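You operate a simulated robot arm through the tools that you are given. There is no shell and no other tool.

You run a simulated robot arm. Do the job below in one go: nothing can be reset, and whatever is moved stays where it is left.

Task
Top up the oats canister to about its black line.
Fine: use the packet of the same name, put it back and refit the lid.

Only the result counts: the job must be done as asked and must still hold three seconds after the hand-in. Knocking over, shifting, dropping, spilling or breaking anything else fails it. Lids that push on must go on centred and level and be pressed home; caps that screw on are set level and turned clockwise until they are tight.

Robot
A 6-joint arm with a fingered hand, fixed in place. Base frame: the origin is on the floor under the middle of its stand, x ahead of it, y to its left, z up. Units: m, degrees, N and s.
With the tool pointing down near the work surface it reaches from about 0.3 to 0.7 m from the base axis. Its first joint turns from -166.0 to 166.0 degrees. Payload 4 kg.
The TCP is the grasp point between the finger pads, 0.022 m short of the fingertips. In the tool frame z runs along the fingers and y along their closing line. The gripper opens to 0.112 m; its body begins 0.06 m behind the TCP. The gripper is a hand of 4 fingers: y runs from the thumb to the fingers, the wrist lies at [0, 0, -0.218] in the tool frame, and closing takes about 1.5 s.
Orientation is that of the tool frame in the base frame, as a unit quaternion [x, y, z, w]. With the fingers straight down and closing along the base's y, the tool's x points along the base's -x, its y along +y and its z along -z.

Tools
- The arm moves only by the tool play_rows. Its argument "increments" is a list of rows, each a list of 7 numbers: the shift along the tool's x, y, z in m, then the turn, a rotation vector about the tool's x, y, z in rad, then the finger opening in m, from 0 to 0.112. In form: [[tx, ty, tz, rx, ry, rz, hand], ...]. A call has 1 to 20 rows; each row is the pose to reach, as a shift and turn from the pose commanded when the call began, along the tool's axes at that moment. Rows are played at 5 a second. More than 0.05 m and 8.6 degrees between two rows, or a gripper value outside its range, and nothing of the call is played. A pose out of reach is approached as far as the arm can. The call stops where the force on the tool passes 40 N (or 10 N more than at its start, if that is more) or the arm is blocked; 0.2 s more then pass. The fingers move at their own pace (about 0.045 m/s each) and stop on an object; they squeeze with about 23 N. The grip force told is the motor's: it shows also when the fingers shut on nothing. Time passes only in rows, and 0.2 s behind the last, so rows that repeat a pose let the fingers close. The reply holds the time, the measured pose of the TCP, the force on the tool along the base axes, the opening and the grip force, in the units named above and with some noise, with the torque about the TCP (base axes, N m) and any sound that the robot's microphone picked up.
- Cameras (640 x 400 px; columns grow to the right, rows downward): "scene" is fixed at [0.0462, -0.5066, 1.7213]; the picture's right is [0.58, -0.81, 0.00], its down [-0.74, -0.53, -0.42] and it looks along [0.34, 0.24, -0.91] (base axes); focal length 342 px, centre (320, 200). "wrist" rides on the gripper at [0.069, 0.004, -0.083] in the tool frame; the picture's right is [-0.06, 1.00, 0.00], its down [-0.76, -0.05, -0.64] and it looks along [-0.64, -0.04, 0.77] (tool axes); focal length 243 px, centre (320, 200). There is no depth. A picture from a camera that has moved, and an enlarged one, comes with that camera's place and axes in the base frame and with its lens. The place of the scene camera against the robot may be out by one fixed shift of up to 0.012 m in any direction.
- snapshot(camera): a new picture of that camera. No time passes.
- set_grasp(shape): the hand has 4 fingers and takes this shape, open, in about a second: jaw (thumb against the fingers, like two jaws); tri (thumb and two fingers); tip (a fingertip pinch); poke (one finger out to press); point (the index stretched); flat (the hand flat); cup (the hand cupped); fist (a fist). The gripper value then closes the fingers along that shape, each until it touches; the sizes above hold for jaw. It gives what a move gives, with no picture.
- zoom(camera, box): a new picture of the part [left, top, right, bottom] of that camera's present view, enlarged. No time passes.
- hand_in(): hands the job in; it is judged then, once.

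Places have to be worked out from the pictures, the camera data and where the tool is seen. Open the gripper and draw the arm clear of the work before you hand the job in, unless the task says otherwise.

The tools are called after "Request:" as name(argument=value, ...) on one line, values as JSON. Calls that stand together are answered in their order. play_rows: Moves the arm, as the interface text tells. Its arguments: {"type":"object","properties":{"increments":{"type":"array","items":{"type":"array","items":{"type":"number"}}}},"required":["increments"]} The other tools are called the same way: set_grasp (shape) gives the hand a shape; snapshot (camera) takes a picture; zoom (camera, box) takes an enlarged picture of a part of a camera's view; hand_in () hands the job in.

At the start:

```text
time: 0.0
eef_pos: [0.208, -0.2522, 1.3473]
orientation: [0.0, 1.0, -0.001, 0.0]
force: [0.0, -0.2, 0.5]
moment: [-0.01, -0.02, -0.01]
width: 0.112
gripper_force: 0.0
shape: jaw
```

scene: 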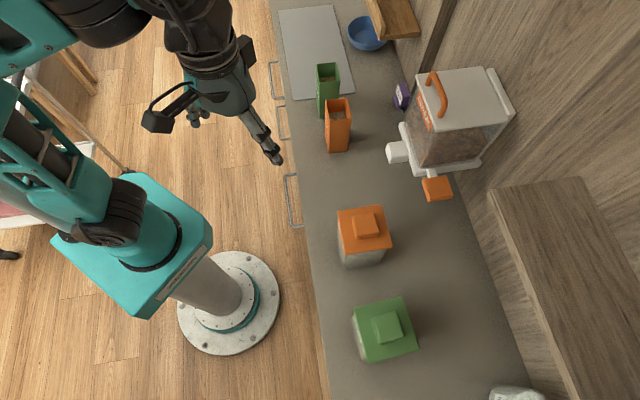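
wrist: 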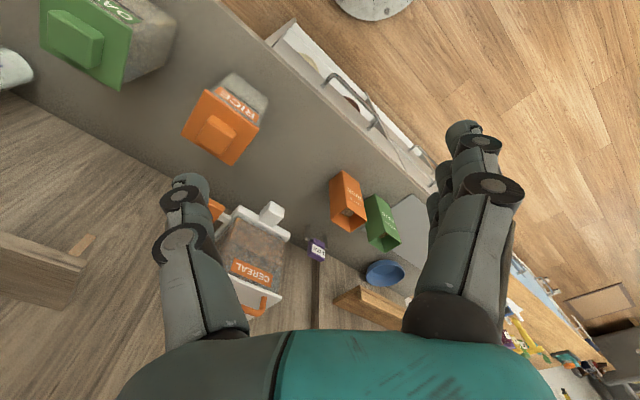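

The scene shows a green-lidded canister (OATS), an orange-lidded one (RICE), two open packets (orange and green) and a cereal dispenser. I will zoom in on each to read labels and fix positions.

Request:
zoom(camera="scene", box=[260, 40, 420, 160])

Request:
zoom(camera="scene", box=[310, 190, 450, 380])

Request:
zoom(camera="wrist", box=[0, 0, 280, 180])

Request:
zoom(camera="wrist", box=[280, 150, 440, 290])

```text
3.33 times, centred on (340, 100) of scene
camera zoom: at [0.0462, -0.5066, 1.7213], right [0.58, -0.81, 0.0], down [-0.74, -0.53, -0.42], along [0.34, 0.24, -0.91], focal length 1140 px, centre (253, 533)
```

zoom: 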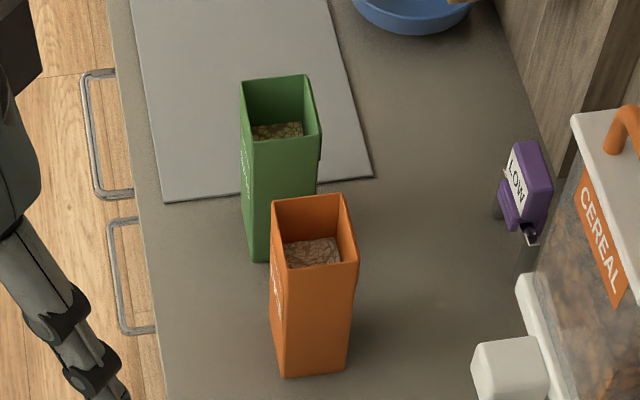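

```text
2.11 times, centred on (380, 285) of scene
camera zoom: at [0.0462, -0.5066, 1.7213], right [0.58, -0.81, 0.0], down [-0.74, -0.53, -0.42], along [0.34, 0.24, -0.91], focal length 720 px, centre (194, 21)
```

zoom: 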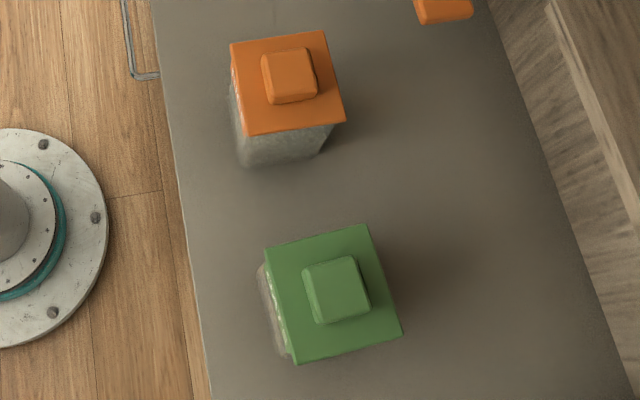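

```text
2.22 times, centred on (140, 90) of wrist
camera zoom: at [0.1401, -0.2465, 1.4297], right [0.06, 1.0, 0.0], down [0.76, -0.05, 0.64], along [0.64, -0.04, -0.77], focal length 539 px, centre (720, 444)
```

zoom: 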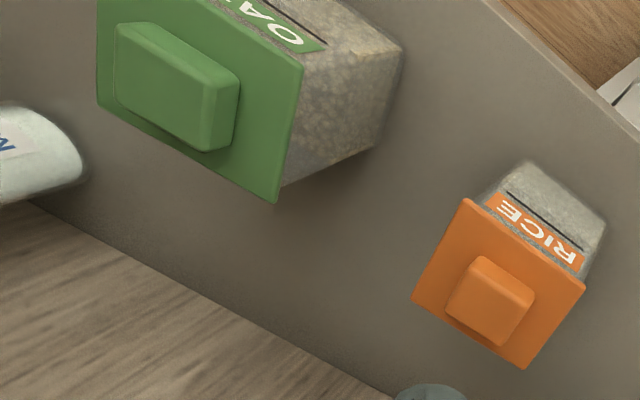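

```text
2.86 times, centred on (360, 220) of wrist
camera zoom: at [0.1401, -0.2465, 1.4297], right [0.06, 1.0, 0.0], down [0.76, -0.05, 0.64], along [0.64, -0.04, -0.77], focal length 693 px, centre (206, 143)
```

zoom: 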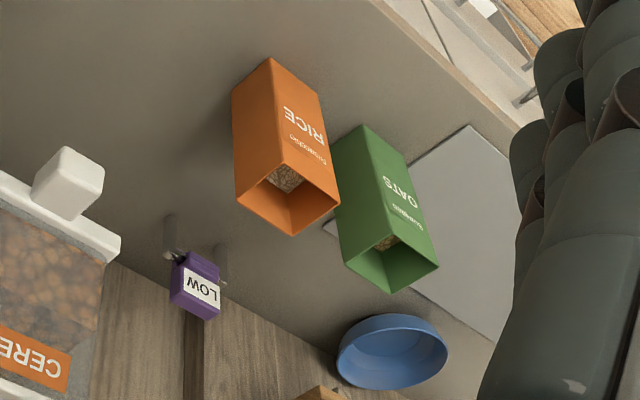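

The green packet is labelled OATS and the green-lidded canister is OATS; the counter runs at 45° to my base frame, with its top near z≈0.84. I estimate the canister near (0.165, -0.585) and the oats packet near (0.647, -0.108), so I'll move the hand in front of and above the canister to look at its front and black line.

Request:
play_rows(increments=[[0.0168, -0.03, 0.0246, 0, 0, 0.098, 0.112], [0.0336, -0.06, 0.0493, 0, 0, 0.196, 0.112], [0.0504, -0.09, 0.0739, 0, 0, 0.294, 0.112], [0.0673, -0.12, 0.0985, 0, 0, 0.3925, 0.112], [0.0841, -0.15, 0.1231, 0, 0, 0.49, 0.112], [0.1009, -0.18, 0.1478, 0, 0, 0.589, 0.112], [0.1177, -0.21, 0.1724, 0, 0, 0.687, 0.112], [0.1345, -0.24, 0.197, 0, 0, 0.785, 0.112], [0.1345, -0.24, 0.197, 0, 0, 0.785, 0.112]])

Request:
snapshot(camera="wrist")

Request:
snapshot(camera="scene")

```text
time: 2.0
eef_pos: [0.0747, -0.4925, 1.1505]
orientation: [0.383, 0.924, 0.0, 0.0]
force: [0.2, 0.0, 0.2]
moment: [-0.01, 0.01, 0.02]
width: 0.1118
gripper_force: 0.1
shape: jaw
```

```text
taken
camera wrist: at [0.0292, -0.439, 1.2324], right [0.75, 0.66, 0.0], down [0.51, -0.58, 0.64], along [0.42, -0.48, -0.77], focal length 243 px, centre (320, 200)
```

wrist: 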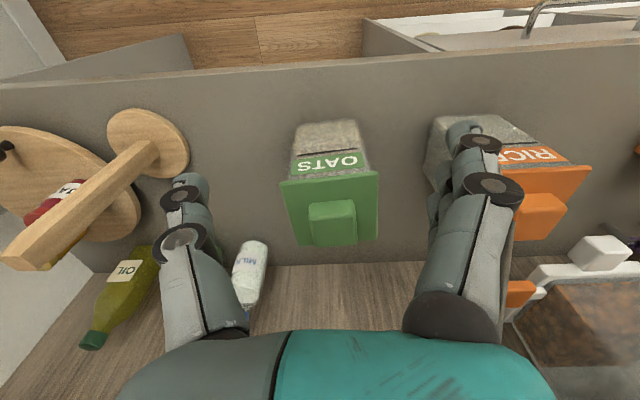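

```text
taken
```

scene: 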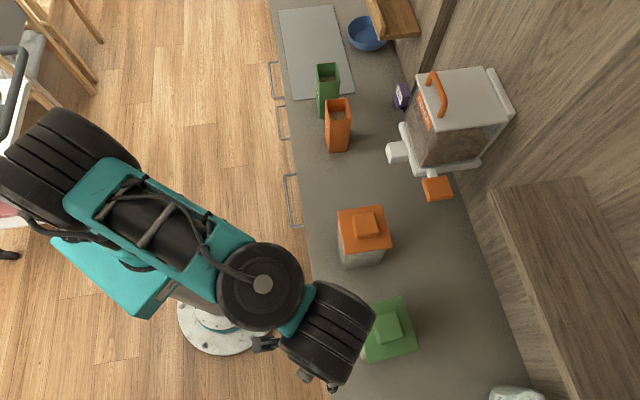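

The canister's front is visible (upside down in this camera). I'll zoom in to see the level and the black line.

Request:
zoom(camera="wrist", box=[260, 100, 420, 260])

Request:
zoom(camera="wrist", box=[0, 60, 320, 360])

```text
2.50 times, centred on (340, 180) of wrist
camera zoom: at [0.0292, -0.439, 1.2324], right [0.75, 0.66, 0.0], down [0.51, -0.58, 0.64], along [0.42, -0.48, -0.77], focal length 606 px, centre (270, 250)
```

zoom: 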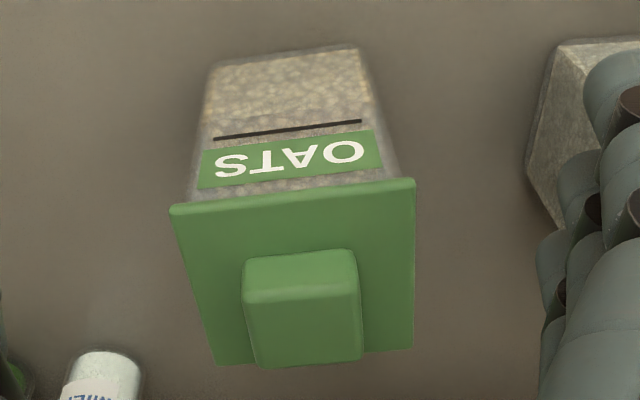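

```text
1.33 times, centred on (160, 210) of wrist
camera zoom: at [0.0292, -0.439, 1.2324], right [0.75, 0.66, 0.0], down [0.51, -0.58, 0.64], along [0.42, -0.48, -0.77], focal length 324 px, centre (533, 187)
```

zoom: 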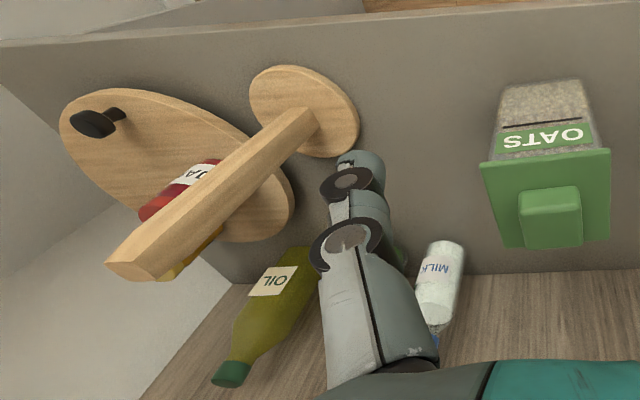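

The black line lies below the OATS label. I'll zoom tighter to see where the fill level is relative to it.

Request:
zoom(camera="wrist", box=[280, 110, 390, 190])

```text
5.00 times, centred on (335, 150) of wrist
camera zoom: at [0.0292, -0.439, 1.2324], right [0.75, 0.66, 0.0], down [0.51, -0.58, 0.64], along [0.42, -0.48, -0.77], focal length 1213 px, centre (245, 450)
```

zoom: 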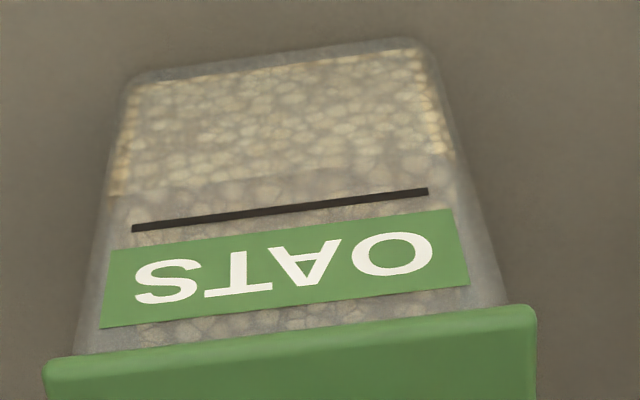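

The fill appears to sit roughly 1–2 cm under the black line. I'll lower and pitch the hand to get a level view of the front before opening anything.

Request:
play_rows(increments=[[0.002, 0, 0.033, 0, -0.12, 0, 0.112], [0.004, 0, 0.066, 0, -0.24, 0, 0.112], [0.006, 0, 0.1, 0, -0.36, 0, 0.112], [0.008, 0, 0.133, 0, -0.48, 0, 0.112], [0.01, 0, 0.166, 0, -0.6, 0, 0.112], [0.01, 0, 0.2, 0, -0.72, 0, 0.112], [0.01, 0, 0.2, 0, -0.75, 0, 0.112]])

Request:
snapshot(camera="wrist")

```text
time: 3.6
eef_pos: [0.0682, -0.4854, 0.9512]
orientation: [0.355, 0.859, -0.141, 0.34]
force: [-0.5, 0.3, 0.1]
moment: [-0.02, 0.03, 0.02]
width: 0.1118
gripper_force: 0.0
shape: jaw
```

```text
taken
camera wrist: at [-0.0047, -0.4049, 0.963], right [0.74, 0.67, 0.04], down [0.05, -0.12, 0.99], along [0.67, -0.73, -0.12], focal length 243 px, centre (320, 200)
```

wrist: 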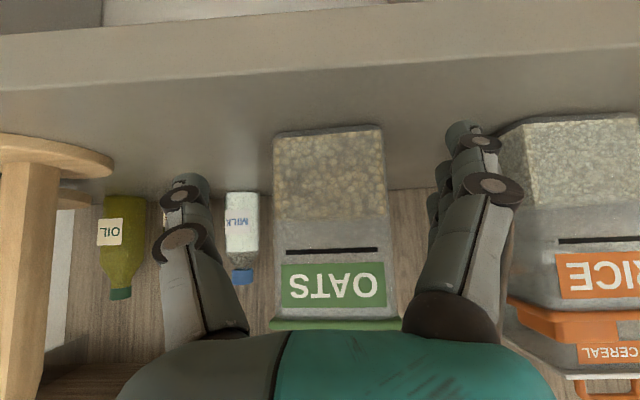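

Request:
zoom(camera="wrist", box=[260, 110, 410, 340])

```text
1.74 times, centred on (335, 225) of wrist
camera zoom: at [-0.0047, -0.4049, 0.963], right [0.74, 0.67, 0.04], down [0.05, -0.12, 0.99], along [0.67, -0.73, -0.12], focal length 422 px, centre (294, 156)
```

zoom: 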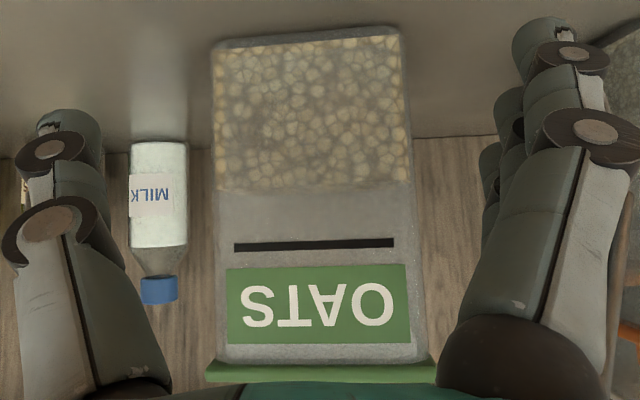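

The level view is clear: counter ≈0.886, oats surface ≈0.954, black line ≈0.9785 and lid ≈1.03–1.045, so about 2.4 cm needs adding. Before touching anything I'll lift and slide along the counter to survey the packets from the front.

Request:
play_rows(increments=[[-0.0341, 0, -0.0366, 0, 0, 0, 0.112], [-0.0682, 0, -0.0732, 0, 0, 0, 0.112], [-0.0954, 0.02, -0.1024, 0, 0.02, 0, 0.112], [-0.1022, 0.065, -0.1098, 0, 0.04, 0, 0.112], [-0.1022, 0.11, -0.1098, 0, 0.06, 0, 0.112], [-0.1022, 0.155, -0.1098, 0, 0.08, 0, 0.112], [-0.1022, 0.2, -0.1098, 0, 0.1, 0, 0.112], [-0.1022, 0.245, -0.1098, 0, 0.12, 0, 0.112], [-0.1022, 0.29, -0.1098, 0, 0.14, 0, 0.112], [-0.1022, 0.335, -0.1098, 0, 0.16, 0, 0.112], [-0.1022, 0.38, -0.1098, 0, 0.18, 0, 0.112], [-0.1022, 0.425, -0.1098, 0, 0.2, 0, 0.112], [-0.1022, 0.47, -0.1098, 0, 0.22, 0, 0.112], [-0.1022, 0.515, -0.1098, 0, 0.24, 0, 0.112], [-0.1022, 0.555, -0.1098, 0, 0.25, 0, 0.112], [-0.1022, 0.56, -0.1098, 0, 0.25, 0, 0.112]])

Request:
snapshot(camera="wrist")

Request:
snapshot(camera="scene")

```text
time: 7.0
eef_pos: [0.4646, -0.087, 1.1008]
orientation: [0.371, 0.895, -0.095, 0.229]
force: [0.0, 0.5, -0.5]
moment: [0.0, 0.02, -0.02]
width: 0.1118
gripper_force: 0.1
shape: jaw
```

```text
taken
camera wrist: at [0.3964, -0.0123, 1.1402], right [0.75, 0.67, 0.03], down [0.22, -0.29, 0.93], along [0.63, -0.69, -0.37], focal length 243 px, centre (320, 200)
```

wrist: 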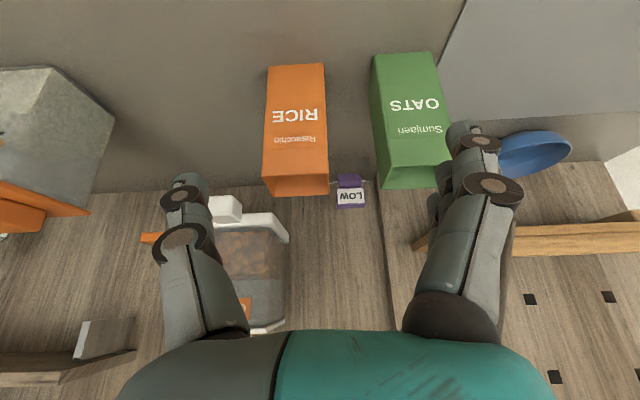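

```text
taken
```

scene: 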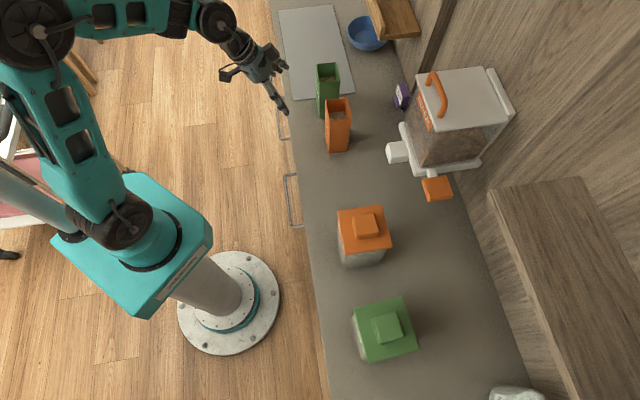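

Both packets' labels face the front. I'll zoom in for accurate corners and to check the tiny brand text.

Request:
zoom(camera="wrist", box=[250, 40, 470, 210])

Request:
zoom(camera="scene", box=[270, 30, 400, 170])

```text
2.35 times, centred on (360, 125) of wrist
camera zoom: at [0.3964, -0.0123, 1.1402], right [0.75, 0.67, 0.03], down [0.22, -0.29, 0.93], along [0.63, -0.69, -0.37], focal length 571 px, centre (226, 376)
```

zoom: 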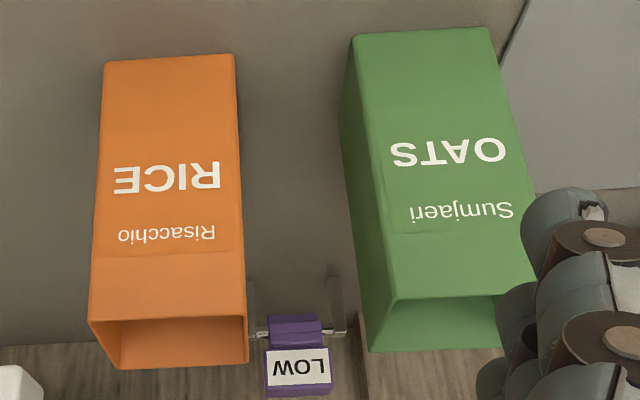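

```text
2.86 times, centred on (335, 100) of scene
camera zoom: at [0.0462, -0.5066, 1.7213], right [0.58, -0.81, 0.0], down [-0.74, -0.53, -0.42], along [0.34, 0.24, -0.91], focal length 977 px, centre (277, 486)
```

zoom: 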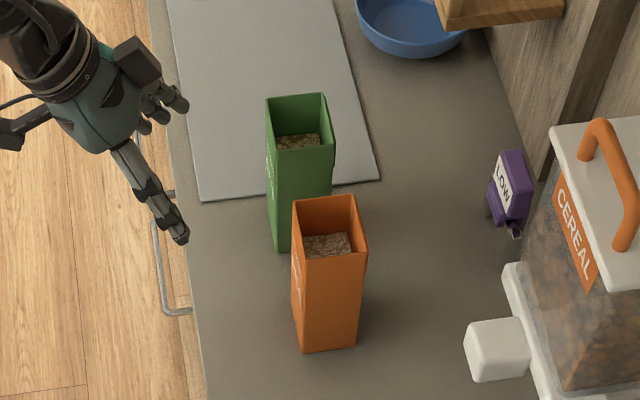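

Green packet: s≈0.33–0.395 along the counter, front face ≈0.49 deep, 0.886–1.032 tall, with a ~0.058 m gap to the rice packet. For a side grasp I want the wrist camera above the hand, so I'll raise clear and test turning the hand half round about its own axis in free space.

Request:
play_rows(increments=[[-0.012, 0, -0.022, 0, 0, -0.15, 0.112], [-0.024, 0, -0.0439, 0, 0, -0.3, 0.112], [-0.036, 0, -0.066, 0, 0, -0.45, 0.112], [-0.048, 0, -0.0878, 0, 0, -0.6, 0.112], [-0.048, 0, -0.0878, 0, 0, -0.75, 0.112], [-0.048, 0, -0.0878, 0, 0, -0.9, 0.112], [-0.048, 0, -0.0878, 0, 0, -1.05, 0.112], [-0.048, 0, -0.0878, 0, 0, -1.2, 0.112], [-0.048, 0, -0.0878, 0, 0, -1.35, 0.112], [-0.048, 0, -0.0878, 0, 0, -1.5, 0.112], [-0.048, 0, -0.0878, 0, 0, -1.65, 0.112], [-0.048, 0, -0.0878, 0, 0, -1.8, 0.112], [-0.048, 0, -0.0878, 0, 0, -1.95, 0.112], [-0.048, 0, -0.0878, 0, 0, -2.1, 0.112], [-0.048, 0, -0.0878, 0, 0, -2.25, 0.112], [-0.048, 0, -0.0878, 0, 0, -2.4, 0.112], [-0.048, 0, -0.0878, 0, 0, -2.55, 0.112], [-0.048, 0, -0.0878, 0, 0, -2.7, 0.112], [-0.048, 0, -0.0878, 0, 0, -2.85, 0.112], [-0.048, 0, -0.0878, 0, 0, -3.0, 0.112]])

Request:
snapshot(camera="scene")

```text
time: 11.2
eef_pos: [0.2972, 0.0996, 0.9969]
orientation: [0.846, -0.461, 0.259, 0.065]
force: [-1.2, 0.1, 0.3]
moment: [-0.03, 0.05, 0.0]
width: 0.112
gripper_force: 0.1
shape: jaw
out of reach, approached as far as the arm can: row 13, 14, 15, 16, 17, 18, 19, 20
```

```text
taken
```

scene: 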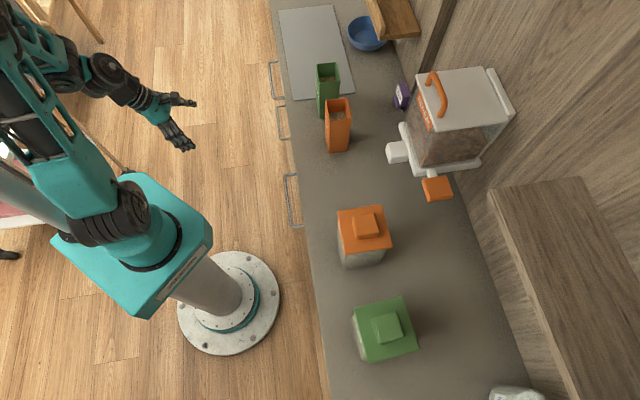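

The half turn in the negative sense ran into a wrist limit (the arm swung back toward its base, clear of everything). I'll unwind the turn in the positive direction and check where the arm is.

Request:
play_rows(increments=[[0, 0, 0, 0, 0, 0.14, 0.112], [0, 0, 0, 0, 0, 0.28, 0.112], [0, 0, 0, 0, 0, 0.42, 0.112], [0, 0, 0, 0, 0, 0.56, 0.112], [0, 0, 0, 0, 0, 0.7, 0.112], [0, 0, 0, 0, 0, 0.84, 0.112], [0, 0, 0, 0, 0, 0.98, 0.112], [0, 0, 0, 0, 0, 1.12, 0.112], [0, 0, 0, 0, 0, 1.26, 0.112], [0, 0, 0, 0, 0, 1.4, 0.112]])

```text
time: 13.4
eef_pos: [0.2946, 0.1055, 0.9913]
orientation: [-0.348, 0.899, -0.239, 0.116]
force: [0.9, 1.1, 0.8]
moment: [-0.02, -0.01, 0.01]
width: 0.1118
gripper_force: 0.2
shape: jaw
out of reach, approached as far as the arm can: row 2, 3, 4, 5, 6, 7, 8, 9, 10
```

The hand turned but the arm is at the inner edge of its workspace. I'll move it outward and up, back toward mid-workspace, before turning further.

Request:
play_rows(increments=[[-0.002, -0.0354, -0.0038, 0, 0, 0, 0.112], [-0.0037, -0.0709, -0.0075, 0, 0, 0, 0.112], [-0.0056, -0.1063, -0.0113, 0, 0, 0, 0.112], [-0.0074, -0.1417, -0.015, 0, 0, 0, 0.112], [-0.0093, -0.1771, -0.0189, 0, 0, 0, 0.112], [-0.0111, -0.2126, -0.0226, 0, 0, 0, 0.112], [-0.013, -0.248, -0.0264, 0, 0, 0, 0.112], [-0.013, -0.248, -0.0264, 0, 0, 0, 0.112]])

Request:
snapshot(camera="scene")

```text
time: 15.2
eef_pos: [0.4378, -0.0364, 1.1428]
orientation: [-0.349, 0.898, -0.239, 0.118]
force: [-0.1, -0.3, -0.2]
moment: [0.04, 0.01, 0.0]
width: 0.1118
gripper_force: 0.0
shape: jaw
```

```text
taken
```

scene: 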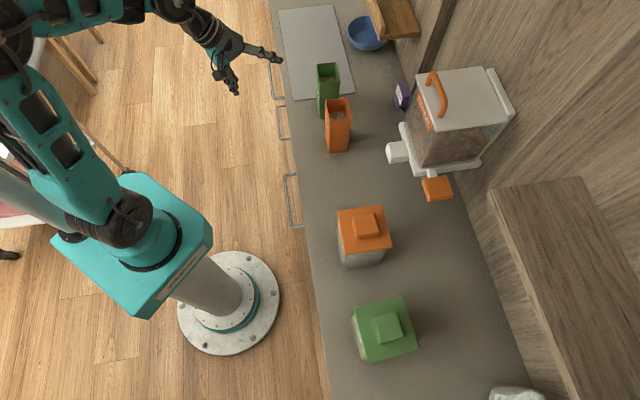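

Back in reach at (0.438, -0.036, 1.143). Next I turn the hand positively back to the orientation used before (camera on the robot side), sliding toward the canister side at a safe height.

Request:
play_rows(increments=[[0.0246, -0.0043, -0.0057, 0, 0, 0.1483, 0.112], [0.0492, -0.0087, -0.0114, 0, 0, 0.2967, 0.112], [0.0738, -0.013, -0.0171, 0, 0, 0.445, 0.112], [0.0984, -0.0174, -0.0228, 0, 0, 0.5934, 0.112], [0.123, -0.0217, -0.0286, 0, 0, 0.7417, 0.112], [0.1476, -0.026, -0.0343, 0, 0, 0.89, 0.112], [0.1722, -0.0304, -0.04, 0, 0, 1.0384, 0.112], [0.1968, -0.0347, -0.0457, 0, 0, 1.1867, 0.112], [0.2214, -0.0391, -0.0514, 0, 0, 1.335, 0.112], [0.246, -0.0434, -0.0571, 0, 0, 1.4834, 0.112], [0.246, -0.0434, -0.0571, 0, 0, 1.4834, 0.112]])

```text
time: 17.6
eef_pos: [0.2629, -0.2123, 1.2019]
orientation: [0.349, 0.898, -0.098, 0.249]
force: [0.1, -0.8, -0.3]
moment: [0.0, 0.0, -0.01]
width: 0.1118
gripper_force: 0.1
shape: jaw
```

The hand is now in the intended orientation. I'll bring the tool vertical, turned to the canister's ~4° yaw, and go above the knob at z=1.20.

Request:
play_rows(increments=[[-0.0152, -0.0366, 0.0093, -0.0008, 0.0603, -0.0028, 0.112], [-0.0305, -0.0731, 0.0185, -0.0016, 0.1205, -0.0056, 0.112], [-0.0457, -0.1097, 0.0278, -0.0023, 0.1808, -0.0085, 0.112], [-0.061, -0.1463, 0.0371, -0.0031, 0.2411, -0.0113, 0.112], [-0.0762, -0.1828, 0.0463, -0.0039, 0.3013, -0.0141, 0.112], [-0.0915, -0.2194, 0.0556, -0.0047, 0.3616, -0.0169, 0.112], [-0.1067, -0.256, 0.0649, -0.0054, 0.4219, -0.0198, 0.112], [-0.122, -0.2925, 0.0741, -0.0062, 0.4821, -0.0226, 0.112], [-0.1372, -0.3291, 0.0834, -0.007, 0.5424, -0.0254, 0.112], [-0.1372, -0.3291, 0.0834, -0.007, 0.5424, -0.0254, 0.112]])

Request:
snapshot(camera="wrist")

Request:
zoom(camera="wrist", box=[240, 100, 400, 220])

```text
time: 19.8
eef_pos: [0.1563, -0.5625, 1.2013]
orientation: [0.351, 0.936, 0.0, -0.003]
force: [-0.2, 0.4, 1.1]
moment: [-0.02, 0.02, 0.01]
width: 0.1118
gripper_force: 0.1
shape: jaw
```

```text
taken
camera wrist: at [0.1087, -0.5131, 1.2834], right [0.7, 0.71, 0.0], down [0.55, -0.54, 0.64], along [0.45, -0.45, -0.77], focal length 243 px, centre (320, 200)
```

wrist: 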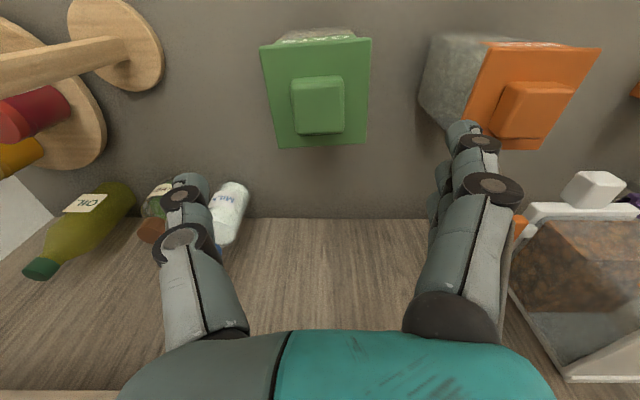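

```text
3.33 times, centred on (320, 160) of wrist
camera zoom: at [0.1087, -0.5131, 1.2834], right [0.7, 0.71, 0.0], down [0.55, -0.54, 0.64], along [0.45, -0.45, -0.77], focal length 809 px, centre (320, 333)
```

zoom: 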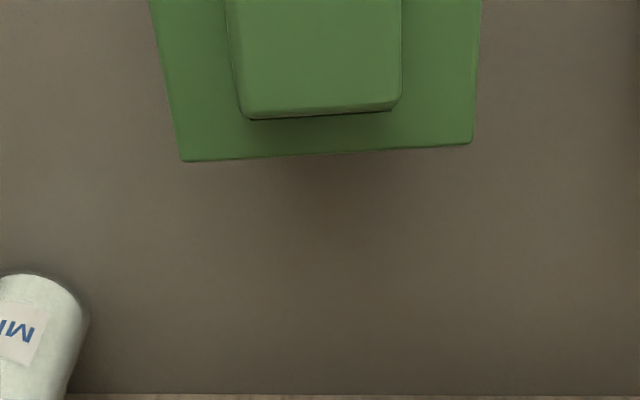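

The tool is above the lid; I'll zoom in on the whole lid to fix the knob centre precisely.

Request:
zoom(camera="wrist", box=[240, 20, 400, 160])

```text
2.86 times, centred on (320, 90) of wrist
camera zoom: at [0.1087, -0.5131, 1.2834], right [0.7, 0.71, 0.0], down [0.55, -0.54, 0.64], along [0.45, -0.45, -0.77], focal length 693 px, centre (320, 514)
```

zoom: 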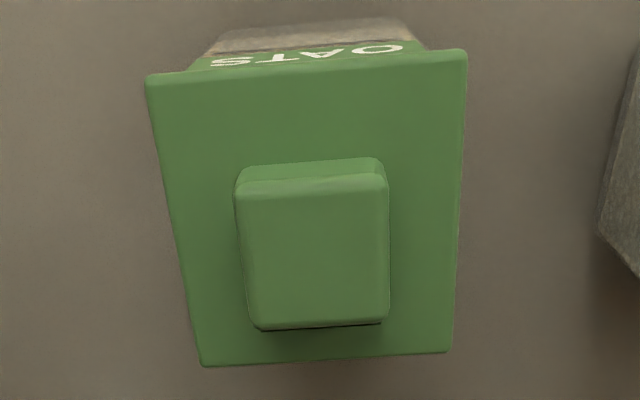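

Lid centre is ~5 mm further forward and ~2 mm left of the tool axis, knob ≈43 mm square with top ≈1.069, yaw matched within a degree. I'll correct, narrow the opening to 0.085 and descend to z≈1.10, then check.

Request:
play_rows(increments=[[-0.002, -0.001, 0.03, 0, -0.002, 0, 0.1], [-0.004, -0.002, 0.06, 0, -0.004, 0, 0.09], [-0.0055, -0.002, 0.09, 0, -0.005, 0, 0.085], [-0.0055, -0.002, 0.1, 0, -0.005, 0, 0.085], [-0.0055, -0.002, 0.1, 0, -0.005, 0, 0.085]])

Request:
snapshot(camera="wrist")

Request:
zoom(camera="scene", box=[300, 240, 460, 380])

```text
time: 21.0
eef_pos: [0.1593, -0.5674, 1.1008]
orientation: [0.351, 0.937, -0.001, 0.001]
force: [0.3, -0.3, -0.9]
moment: [0.03, 0.02, 0.01]
width: 0.0853
gripper_force: 0.0
shape: jaw
```

```text
taken
camera wrist: at [0.1104, -0.5175, 1.1839], right [0.7, 0.71, 0.0], down [0.54, -0.54, 0.64], along [0.46, -0.45, -0.76], focal length 243 px, centre (320, 200)
```

wrist: 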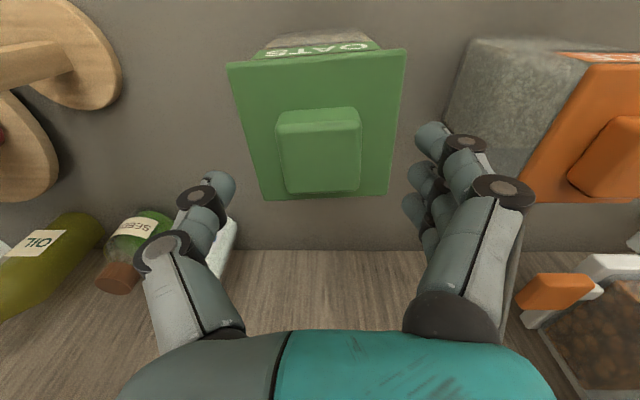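

```text
2.86 times, centred on (380, 310) of scene
camera zoom: at [0.0462, -0.5066, 1.7213], right [0.58, -0.81, 0.0], down [-0.74, -0.53, -0.42], along [0.34, 0.24, -0.91], focal length 977 px, centre (149, -114)
```

zoom: 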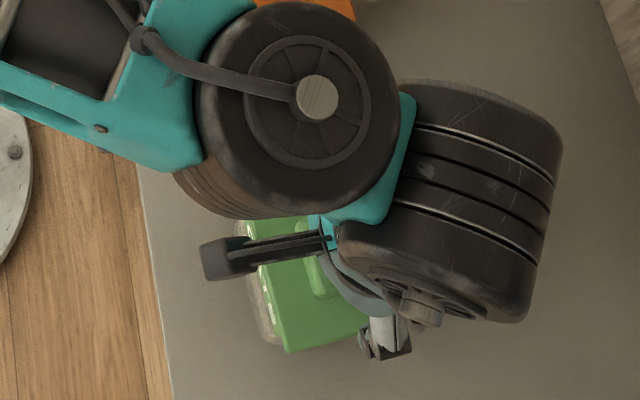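

Alignment is within a millimetre. I'll descend to z≈1.074 so the fingertips sit beside the knob, then close on it.

Request:
play_rows(increments=[[0, 0, 0.01, 0, 0, 0, 0.085], [0, 0, 0.02, 0, 0, 0, 0.085], [0, 0, 0.027, 0, 0, 0, 0.085], [0, 0, 0.027, 0, 0, 0, 0.085], [0, 0, 0.027, 0, 0, 0, 0.06], [0, 0, 0.027, 0, 0, 0, 0.03], [0, 0, 0.027, 0, 0, 0, 0.03], [0, 0, 0.027, 0, 0, 0, 0.03], [0, 0, 0.027, 0, 0, 0, 0.03], [0, 0, 0.027, 0, 0, 0, 0.03], [0, 0, 0.027, 0, 0, 0, 0.03]])

Request:
snapshot(camera="wrist")

```text
time: 23.4
eef_pos: [0.1596, -0.5683, 1.0747]
orientation: [0.351, 0.936, -0.001, 0.0]
force: [1.1, 1.2, 0.3]
moment: [0.01, -0.06, 0.01]
width: 0.0421
gripper_force: 23.1
shape: jaw
```

```text
taken
camera wrist: at [0.1111, -0.5181, 1.1561], right [0.7, 0.71, 0.0], down [0.54, -0.54, 0.64], along [0.46, -0.45, -0.76], focal length 243 px, centre (320, 200)
```

wrist: 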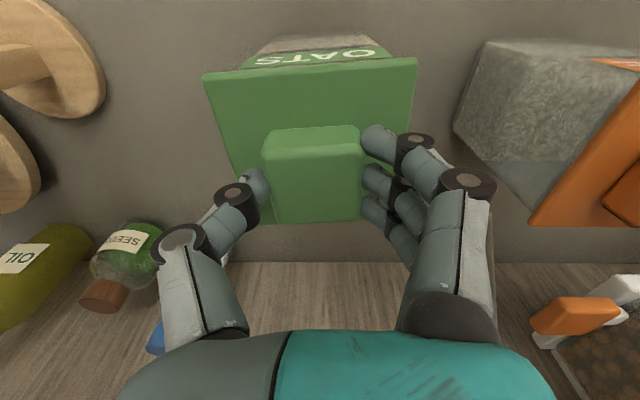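

The knob is gripped (0.042 m, 23 N). I'll pull straight up slowly and watch the force.

Request:
play_rows(increments=[[0, 0, -0.004, 0, 0, 0, 0.03], [0, 0, -0.008, 0, 0, 0, 0.03], [0, 0, -0.012, 0, 0, 0, 0.03], [0, 0, -0.018, 0, 0, 0, 0.03], [0, 0, -0.026, 0, 0, 0, 0.03], [0, 0, -0.036, 0, 0, 0, 0.03], [0, 0, -0.05, 0, 0, 0, 0.03], [0, 0, -0.05, 0, 0, 0, 0.03]])

Request:
snapshot(camera="wrist")

```text
time: 25.2
eef_pos: [0.16, -0.5691, 1.124]
orientation: [0.35, 0.937, -0.001, 0.001]
force: [0.0, -0.5, -1.3]
moment: [0.0, -0.02, 0.0]
width: 0.0421
gripper_force: 23.6
shape: jaw
```

```text
taken
camera wrist: at [0.1117, -0.519, 1.2061], right [0.7, 0.71, 0.0], down [0.54, -0.54, 0.64], along [0.46, -0.45, -0.76], focal length 243 px, centre (320, 200)
```

wrist: 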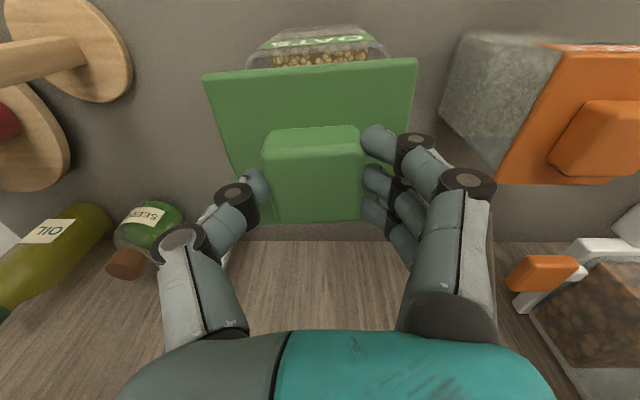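

The lid is off cleanly. I'll raise it over the rice canister's height and carry it to the empty counter patch between the rice canister and the rice packet (s≈0.083, depth≈0.495).

Request:
play_rows(increments=[[0, 0, -0.038, 0, 0, 0, 0.03], [0, 0, -0.078, 0, 0, 0, 0.03], [-0.0006, 0.04, -0.08, 0, 0, 0, 0.03], [-0.0012, 0.08, -0.08, 0, 0, 0, 0.03], [-0.0018, 0.12, -0.08, 0, 0, 0, 0.03], [-0.0024, 0.16, -0.08, 0, 0, 0, 0.03], [-0.003, 0.2, -0.08, 0, 0, 0, 0.03], [-0.0036, 0.24, -0.08, 0, 0, 0, 0.03], [-0.0042, 0.28, -0.08, 0, 0, 0, 0.03], [-0.0048, 0.32, -0.08, 0, 0, 0, 0.03], [-0.0052, 0.35, -0.08, 0, 0, 0, 0.03], [-0.0055, 0.3724, -0.08, 0, 0, 0, 0.03], [-0.0055, 0.3724, -0.04, 0, 0, 0, 0.03], [-0.0055, 0.3724, 0, 0, 0, 0, 0.03], [-0.0055, 0.3724, 0.04, 0, 0, 0, 0.03], [-0.0055, 0.3724, 0.08, 0, 0, 0, 0.03], [-0.0055, 0.3724, 0.08, 0, 0, 0, 0.03]])

Request:
snapshot(camera="wrist")

Request:
snapshot(camera="scene")

```text
time: 28.8
eef_pos: [0.4076, -0.2911, 1.0444]
orientation: [0.35, 0.937, -0.002, 0.002]
force: [0.0, -0.8, -1.1]
moment: [0.02, 0.01, 0.02]
width: 0.042
gripper_force: 23.0
shape: jaw
```

```text
taken
camera wrist: at [0.3593, -0.2405, 1.1267], right [0.7, 0.71, 0.0], down [0.54, -0.54, 0.64], along [0.46, -0.45, -0.76], focal length 243 px, centre (320, 200)
```

wrist: 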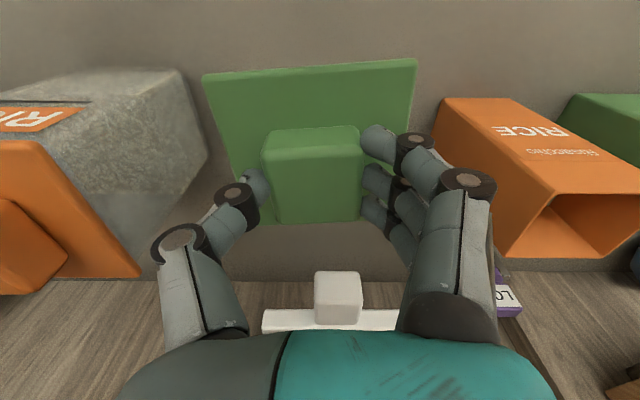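

```text
taken
```

scene: 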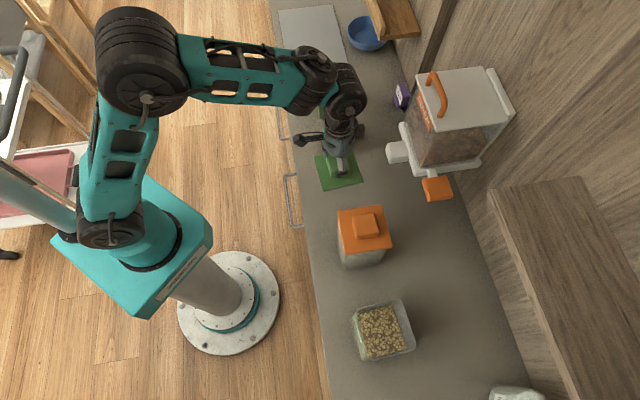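

The lid hangs level over the empty patch, with clearance to both neighbours. I'll descend to z≈0.965 and then feel for the counter in small steps.

Request:
play_rows(increments=[[0, 0, 0.025, 0, 0, 0, 0.03], [0, 0, 0.05, 0, 0, 0, 0.03], [0, 0, 0.07, 0, 0, 0, 0.03], [0, 0, 0.08, 0, 0, 0, 0.03], [0, 0, 0.08, 0, 0, 0, 0.03]])

Request:
snapshot(camera="wrist")

```text
time: 30.0
eef_pos: [0.4084, -0.2907, 0.9648]
orientation: [0.35, 0.937, -0.002, 0.001]
force: [0.4, 0.7, -0.6]
moment: [-0.02, -0.03, 0.02]
width: 0.0421
gripper_force: 23.2
shape: jaw
```

```text
taken
camera wrist: at [0.3606, -0.2409, 1.0465], right [0.7, 0.71, 0.0], down [0.55, -0.54, 0.64], along [0.46, -0.45, -0.77], focal length 243 px, centre (320, 200)
```

wrist: 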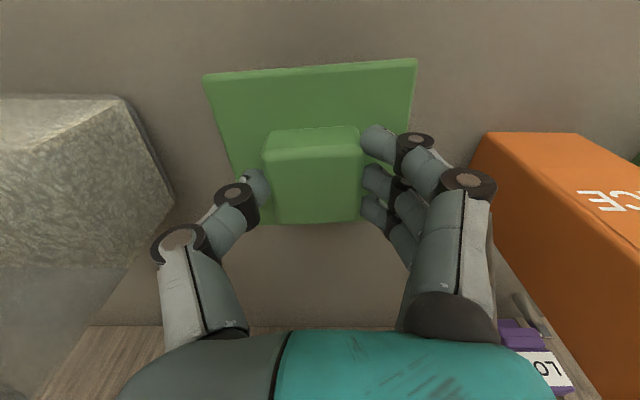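

No contact yet at z=0.965. I continue down in small steps.

Request:
play_rows(increments=[[0, 0, 0.003, 0, 0, 0, 0.03], [0, 0, 0.006, 0, 0, 0, 0.03], [0, 0, 0.009, 0, 0, 0, 0.03], [0, 0, 0.012, 0, 0, 0, 0.03]])

```text
time: 31.0
eef_pos: [0.41, -0.2917, 0.9517]
orientation: [0.35, 0.937, -0.002, 0.002]
force: [0.4, 0.1, -1.0]
moment: [0.02, 0.02, -0.02]
width: 0.042
gripper_force: 23.4
shape: jaw
```

Still free at 0.952 (only the lid's ~1 N weight). Going on down a few more millimetres.

Request:
play_rows(increments=[[0, 0, 0.002, 0, 0, 0, 0.03], [0, 0, 0.004, 0, 0, 0, 0.03], [0, 0, 0.006, 0, 0, 0, 0.03]])

```text
time: 31.8
eef_pos: [0.4084, -0.2923, 0.9465]
orientation: [0.35, 0.937, -0.002, 0.002]
force: [-0.3, -0.1, -0.9]
moment: [0.03, -0.01, 0.0]
width: 0.0422
gripper_force: 23.1
shape: jaw
```

Request:
play_rows(increments=[[0, 0, 0.002, 0, 0, 0, 0.03], [0, 0, 0.004, 0, 0, 0, 0.03]])

Request:
snapshot(camera="wrist")

```text
time: 32.4
eef_pos: [0.4084, -0.2931, 0.9425]
orientation: [0.35, 0.937, -0.001, 0.001]
force: [-0.6, 0.3, -0.5]
moment: [0.01, -0.03, -0.03]
width: 0.0423
gripper_force: 23.4
shape: jaw
```

```text
taken
camera wrist: at [0.3605, -0.2419, 1.0242], right [0.7, 0.71, 0.0], down [0.54, -0.54, 0.64], along [0.46, -0.45, -0.76], focal length 243 px, centre (320, 200)
```

wrist: 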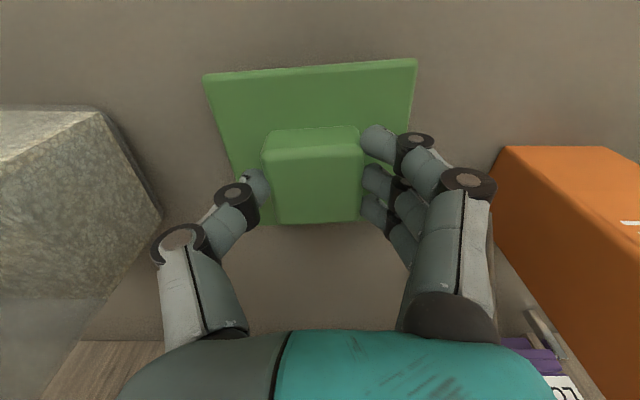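

Still just lid weight. I continue with 1.5 mm steps.

Request:
play_rows(increments=[[0, 0, 0.0015, 0, 0, 0, 0.03], [0, 0, 0.003, 0, 0, 0, 0.03]])

```text
time: 33.0
eef_pos: [0.4093, -0.2921, 0.9393]
orientation: [0.35, 0.937, -0.002, 0.001]
force: [1.2, 0.9, -0.6]
moment: [0.02, -0.04, -0.01]
width: 0.0421
gripper_force: 23.1
shape: jaw
```

Request:
play_rows(increments=[[0, 0, 0.0015, 0, 0, 0, 0.03], [0, 0, 0.003, 0, 0, 0, 0.03]])

Request:
zoom(camera="scene", box=[280, 100, 420, 220])

```text
time: 33.6
eef_pos: [0.4088, -0.2925, 0.9349]
orientation: [0.35, 0.937, -0.001, 0.001]
force: [0.1, 0.1, -0.8]
moment: [0.0, 0.0, 0.01]
width: 0.042
gripper_force: 22.6
shape: jaw
```

```text
3.33 times, centred on (350, 160) of scene
camera zoom: at [0.0462, -0.5066, 1.7213], right [0.58, -0.81, 0.0], down [-0.74, -0.53, -0.42], along [0.34, 0.24, -0.91], focal length 1140 px, centre (220, 333)
```

zoom: 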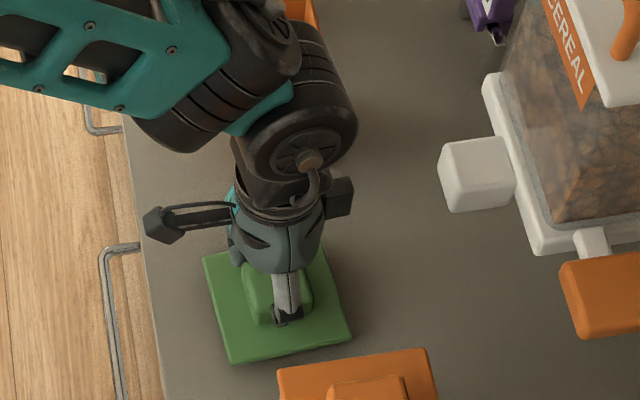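

No contact yet; the lid must be just above the counter. I'll continue in 1 mm steps.

Request:
play_rows(increments=[[0, 0, 0.001, 0, 0, 0, 0.03], [0, 0, 0.002, 0, 0, 0, 0.03], [0, 0, 0.003, 0, 0, 0, 0.03]])

```text
time: 34.4
eef_pos: [0.4092, -0.2913, 0.9343]
orientation: [0.351, 0.936, -0.002, 0.002]
force: [0.1, -1.3, 4.3]
moment: [0.0, 0.03, -0.01]
width: 0.0422
gripper_force: 22.9
shape: jaw
```

Contact: +4.3 N at z≈0.934, so the lid rests on the counter. I'll ease off, open to 0.085 and lift away.

Request:
play_rows(increments=[[0, 0, -0.002, 0, 0, 0, 0.03], [0, 0, -0.002, 0, 0, 0, 0.05], [0, 0, -0.002, 0, 0, 0, 0.085], [0, 0, -0.002, 0, 0, 0, 0.085], [0, 0, -0.002, 0, 0, 0, 0.085], [0, 0, -0.002, 0, 0, 0, 0.085], [0, 0, -0.015, 0, 0, 0, 0.085], [0, 0, -0.035, 0, 0, 0, 0.085], [0, 0, -0.065, 0, 0, 0, 0.085], [0, 0, -0.1, 0, 0, 0, 0.085], [0, 0, -0.1, 0, 0, 0, 0.085]])

Request:
snapshot(camera="wrist")

```text
time: 36.8
eef_pos: [0.407, -0.2931, 1.0333]
orientation: [0.35, 0.937, -0.001, 0.002]
force: [-0.4, 0.1, 0.1]
moment: [0.05, -0.02, 0.03]
width: 0.0846
gripper_force: 0.0
shape: jaw
```

```text
taken
camera wrist: at [0.3591, -0.2422, 1.1151], right [0.7, 0.71, 0.0], down [0.54, -0.54, 0.64], along [0.46, -0.45, -0.76], focal length 243 px, centre (320, 200)
```

wrist: 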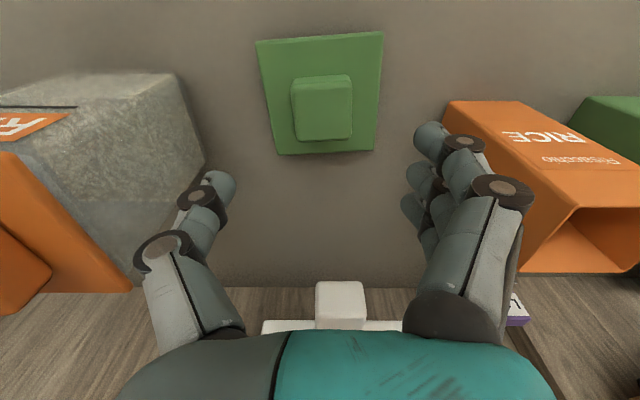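

The lid lies flat on the counter. Before grasping the packet I'll rehearse with an empty hand: rise, move left and turn the hand positively half round so the camera will be on top for a horizontal grasp.

Request:
play_rows(increments=[[0, 0, -0.045, 0, 0, 0, 0.085], [0, 0, -0.09, 0, 0, 0, 0.085], [0.01, -0.01, -0.13, 0, 0, 0.1, 0.085], [0.016, -0.02, -0.14, 0, 0, 0.25, 0.085], [0.022, -0.03, -0.15, 0, 0, 0.4, 0.085], [0.028, -0.04, -0.15, 0, 0, 0.55, 0.085], [0.034, -0.05, -0.15, 0, 0, 0.7, 0.085], [0.04, -0.06, -0.15, 0, 0, 0.85, 0.085], [0.046, -0.07, -0.15, 0, 0, 1.0, 0.085], [0.052, -0.08, -0.15, 0, 0, 1.15, 0.085], [0.058, -0.09, -0.15, 0, 0, 1.3, 0.085], [0.064, -0.1, -0.15, 0, 0, 1.45, 0.085], [0.07, -0.11, -0.15, 0, 0, 1.6, 0.085], [0.076, -0.12, -0.15, 0, 0, 1.75, 0.085], [0.082, -0.13, -0.15, 0, 0, 1.9, 0.085], [0.088, -0.14, -0.15, 0, 0, 2.05, 0.085], [0.094, -0.15, -0.15, 0, 0, 2.2, 0.085], [0.1, -0.16, -0.15, 0, 0, 2.35, 0.085], [0.102, -0.17, -0.15, 0, 0, 2.5, 0.085], [0.102, -0.173, -0.15, 0, 0, 2.6, 0.085]])

```text
time: 41.0
eef_pos: [0.2199, -0.3539, 1.1854]
orientation: [0.996, -0.087, 0.001, 0.002]
force: [-1.1, 0.2, -0.2]
moment: [0.02, 0.02, 0.02]
width: 0.0847
gripper_force: 0.0
shape: jaw
```

Reached. Next: finish the turn so the tool's x points straight away from the robot, sliding to s≈-0.345 (left of the canister, still high).

Request:
play_rows(increments=[[-0.0239, 0.0341, 0, 0, 0, 0.102, 0.085], [-0.0478, 0.0682, 0, 0, 0, 0.204, 0.085], [-0.0718, 0.1024, 0, 0, 0, 0.306, 0.085], [-0.0957, 0.1365, 0, 0, 0, 0.408, 0.085], [-0.1196, 0.1706, 0, 0, 0, 0.51, 0.085], [-0.1435, 0.2047, 0, 0, 0, 0.611, 0.085], [-0.1435, 0.2047, 0, 0, 0, 0.611, 0.085]])

Request:
snapshot(camera="wrist")

```text
time: 42.6
eef_pos: [0.0426, -0.5317, 1.1816]
orientation: [0.924, -0.382, 0.001, 0.001]
force: [-0.3, -0.2, 0.1]
moment: [0.01, -0.03, 0.0]
width: 0.0847
gripper_force: 0.1
shape: jaw
```

```text
taken
camera wrist: at [0.0893, -0.584, 1.2656], right [-0.75, -0.66, 0.0], down [-0.51, 0.58, 0.64], along [-0.42, 0.48, -0.77], focal length 243 px, centre (320, 200)
```

wrist: 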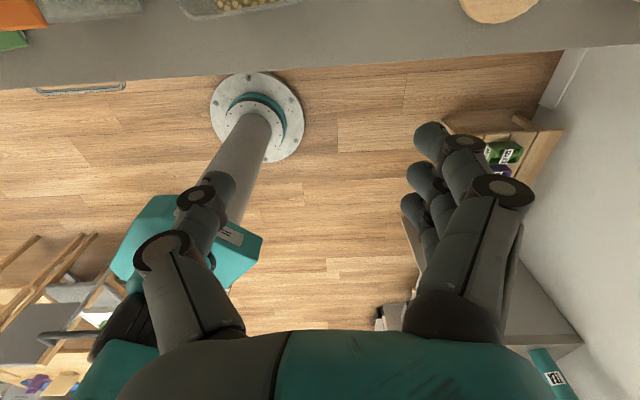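

Now I pitch the tool up to horizontal (fingers pointing away from the robot), camera coming on top.

Request:
play_rows(increments=[[0.005, 0, 0, 0, 0.1428, 0, 0.085], [0.01, 0, 0, 0, 0.2856, 0, 0.085], [0.015, 0, 0, 0, 0.4284, 0, 0.085], [0.02, 0, 0, 0, 0.5712, 0, 0.085], [0.025, 0, 0, 0, 0.714, 0, 0.085], [0.03, 0, 0, 0, 0.8568, 0, 0.085], [0.035, 0, 0, 0, 0.9996, 0, 0.085], [0.04, 0, 0, 0, 1.1424, 0, 0.085], [0.045, 0, 0, 0, 1.2852, 0, 0.085], [0.05, 0, 0, 0, 1.428, 0, 0.085], [0.055, 0, 0, 0, 1.5708, 0, 0.085], [0.055, 0, 0, 0, 1.5708, 0, 0.085]])

Request:
snapshot(camera="wrist")

Request:
snapshot(camera="scene")

```text
time: 45.2
eef_pos: [0.0792, -0.5701, 1.1833]
orientation: [0.652, -0.269, 0.655, 0.271]
force: [0.6, 0.1, -0.2]
moment: [0.0, -0.01, 0.01]
width: 0.0845
gripper_force: 0.0
shape: jaw
```

```text
taken
camera wrist: at [0.0189, -0.513, 1.2517], right [-0.71, -0.71, -0.06], down [-0.42, 0.49, -0.77], along [0.57, -0.52, -0.64], focal length 243 px, centre (320, 200)
```

wrist: 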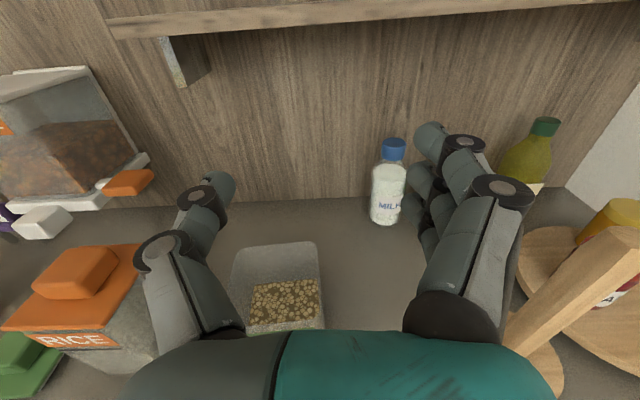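

```text
taken
```

scene: 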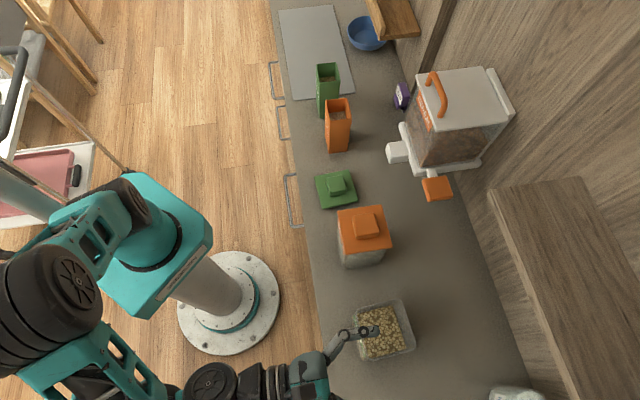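

The horizontal pose works with the camera on top and a fine view of the open canister. Now an empty-hand rehearsal of the pour: roll about the tool axis toward the canister by up to ~126°.

Request:
play_rows(increments=[[-0.002, 0, 0.005, 0, 0, -0.147, 0.085], [-0.004, 0, 0.01, 0, 0, -0.294, 0.085], [-0.006, 0, 0.015, 0, 0, -0.441, 0.085], [-0.008, 0, 0.02, 0, 0, -0.588, 0.085], [-0.01, 0, 0.025, 0, 0, -0.735, 0.085], [-0.013, 0, 0.03, 0, 0, -0.882, 0.085], [-0.016, 0, 0.035, 0, 0, -1.029, 0.085], [-0.019, 0, 0.04, 0, 0, -1.176, 0.085], [-0.022, 0, 0.045, 0, 0, -1.323, 0.085], [-0.025, 0, 0.05, 0, 0, -1.47, 0.085], [-0.027, 0, 0.05, 0, 0, -1.617, 0.085], [-0.028, 0, 0.05, 0, 0, -1.764, 0.085], [-0.029, 0, 0.05, 0, 0, -1.911, 0.085], [-0.03, 0, 0.05, 0, 0, -2.058, 0.085], [-0.03, 0, 0.05, 0, 0, -2.2, 0.085], [-0.03, 0, 0.05, 0, 0, -2.2, 0.085]])

Request:
snapshot(camera="wrist")

Request:
snapshot(camera="scene")

```text
time: 48.6
eef_pos: [0.1146, -0.6059, 1.1538]
orientation: [0.536, 0.46, 0.054, 0.706]
force: [-0.2, 0.4, 0.7]
moment: [0.0, 0.03, 0.0]
width: 0.0846
gripper_force: 0.0
shape: jaw
```

```text
taken
camera wrist: at [0.0995, -0.5044, 1.1158], right [0.38, 0.38, 0.84], down [-0.91, 0.0, 0.41], along [0.16, -0.92, 0.35], focal length 243 px, centre (320, 200)
```

wrist: 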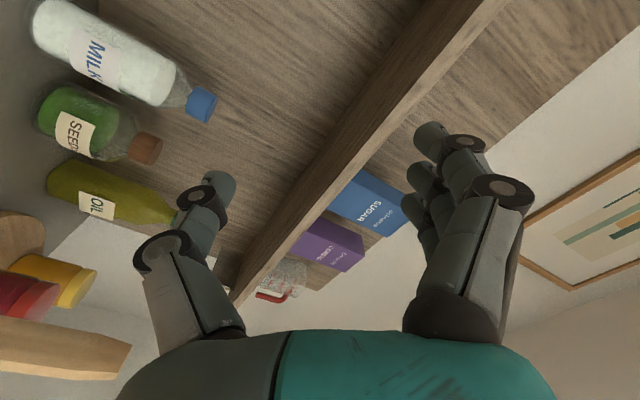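

```text
taken
```

scene: 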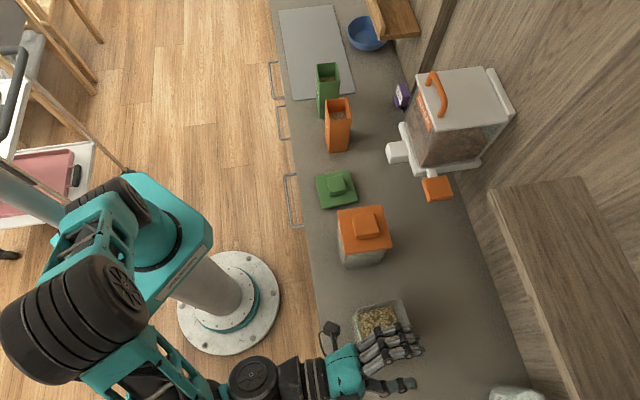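

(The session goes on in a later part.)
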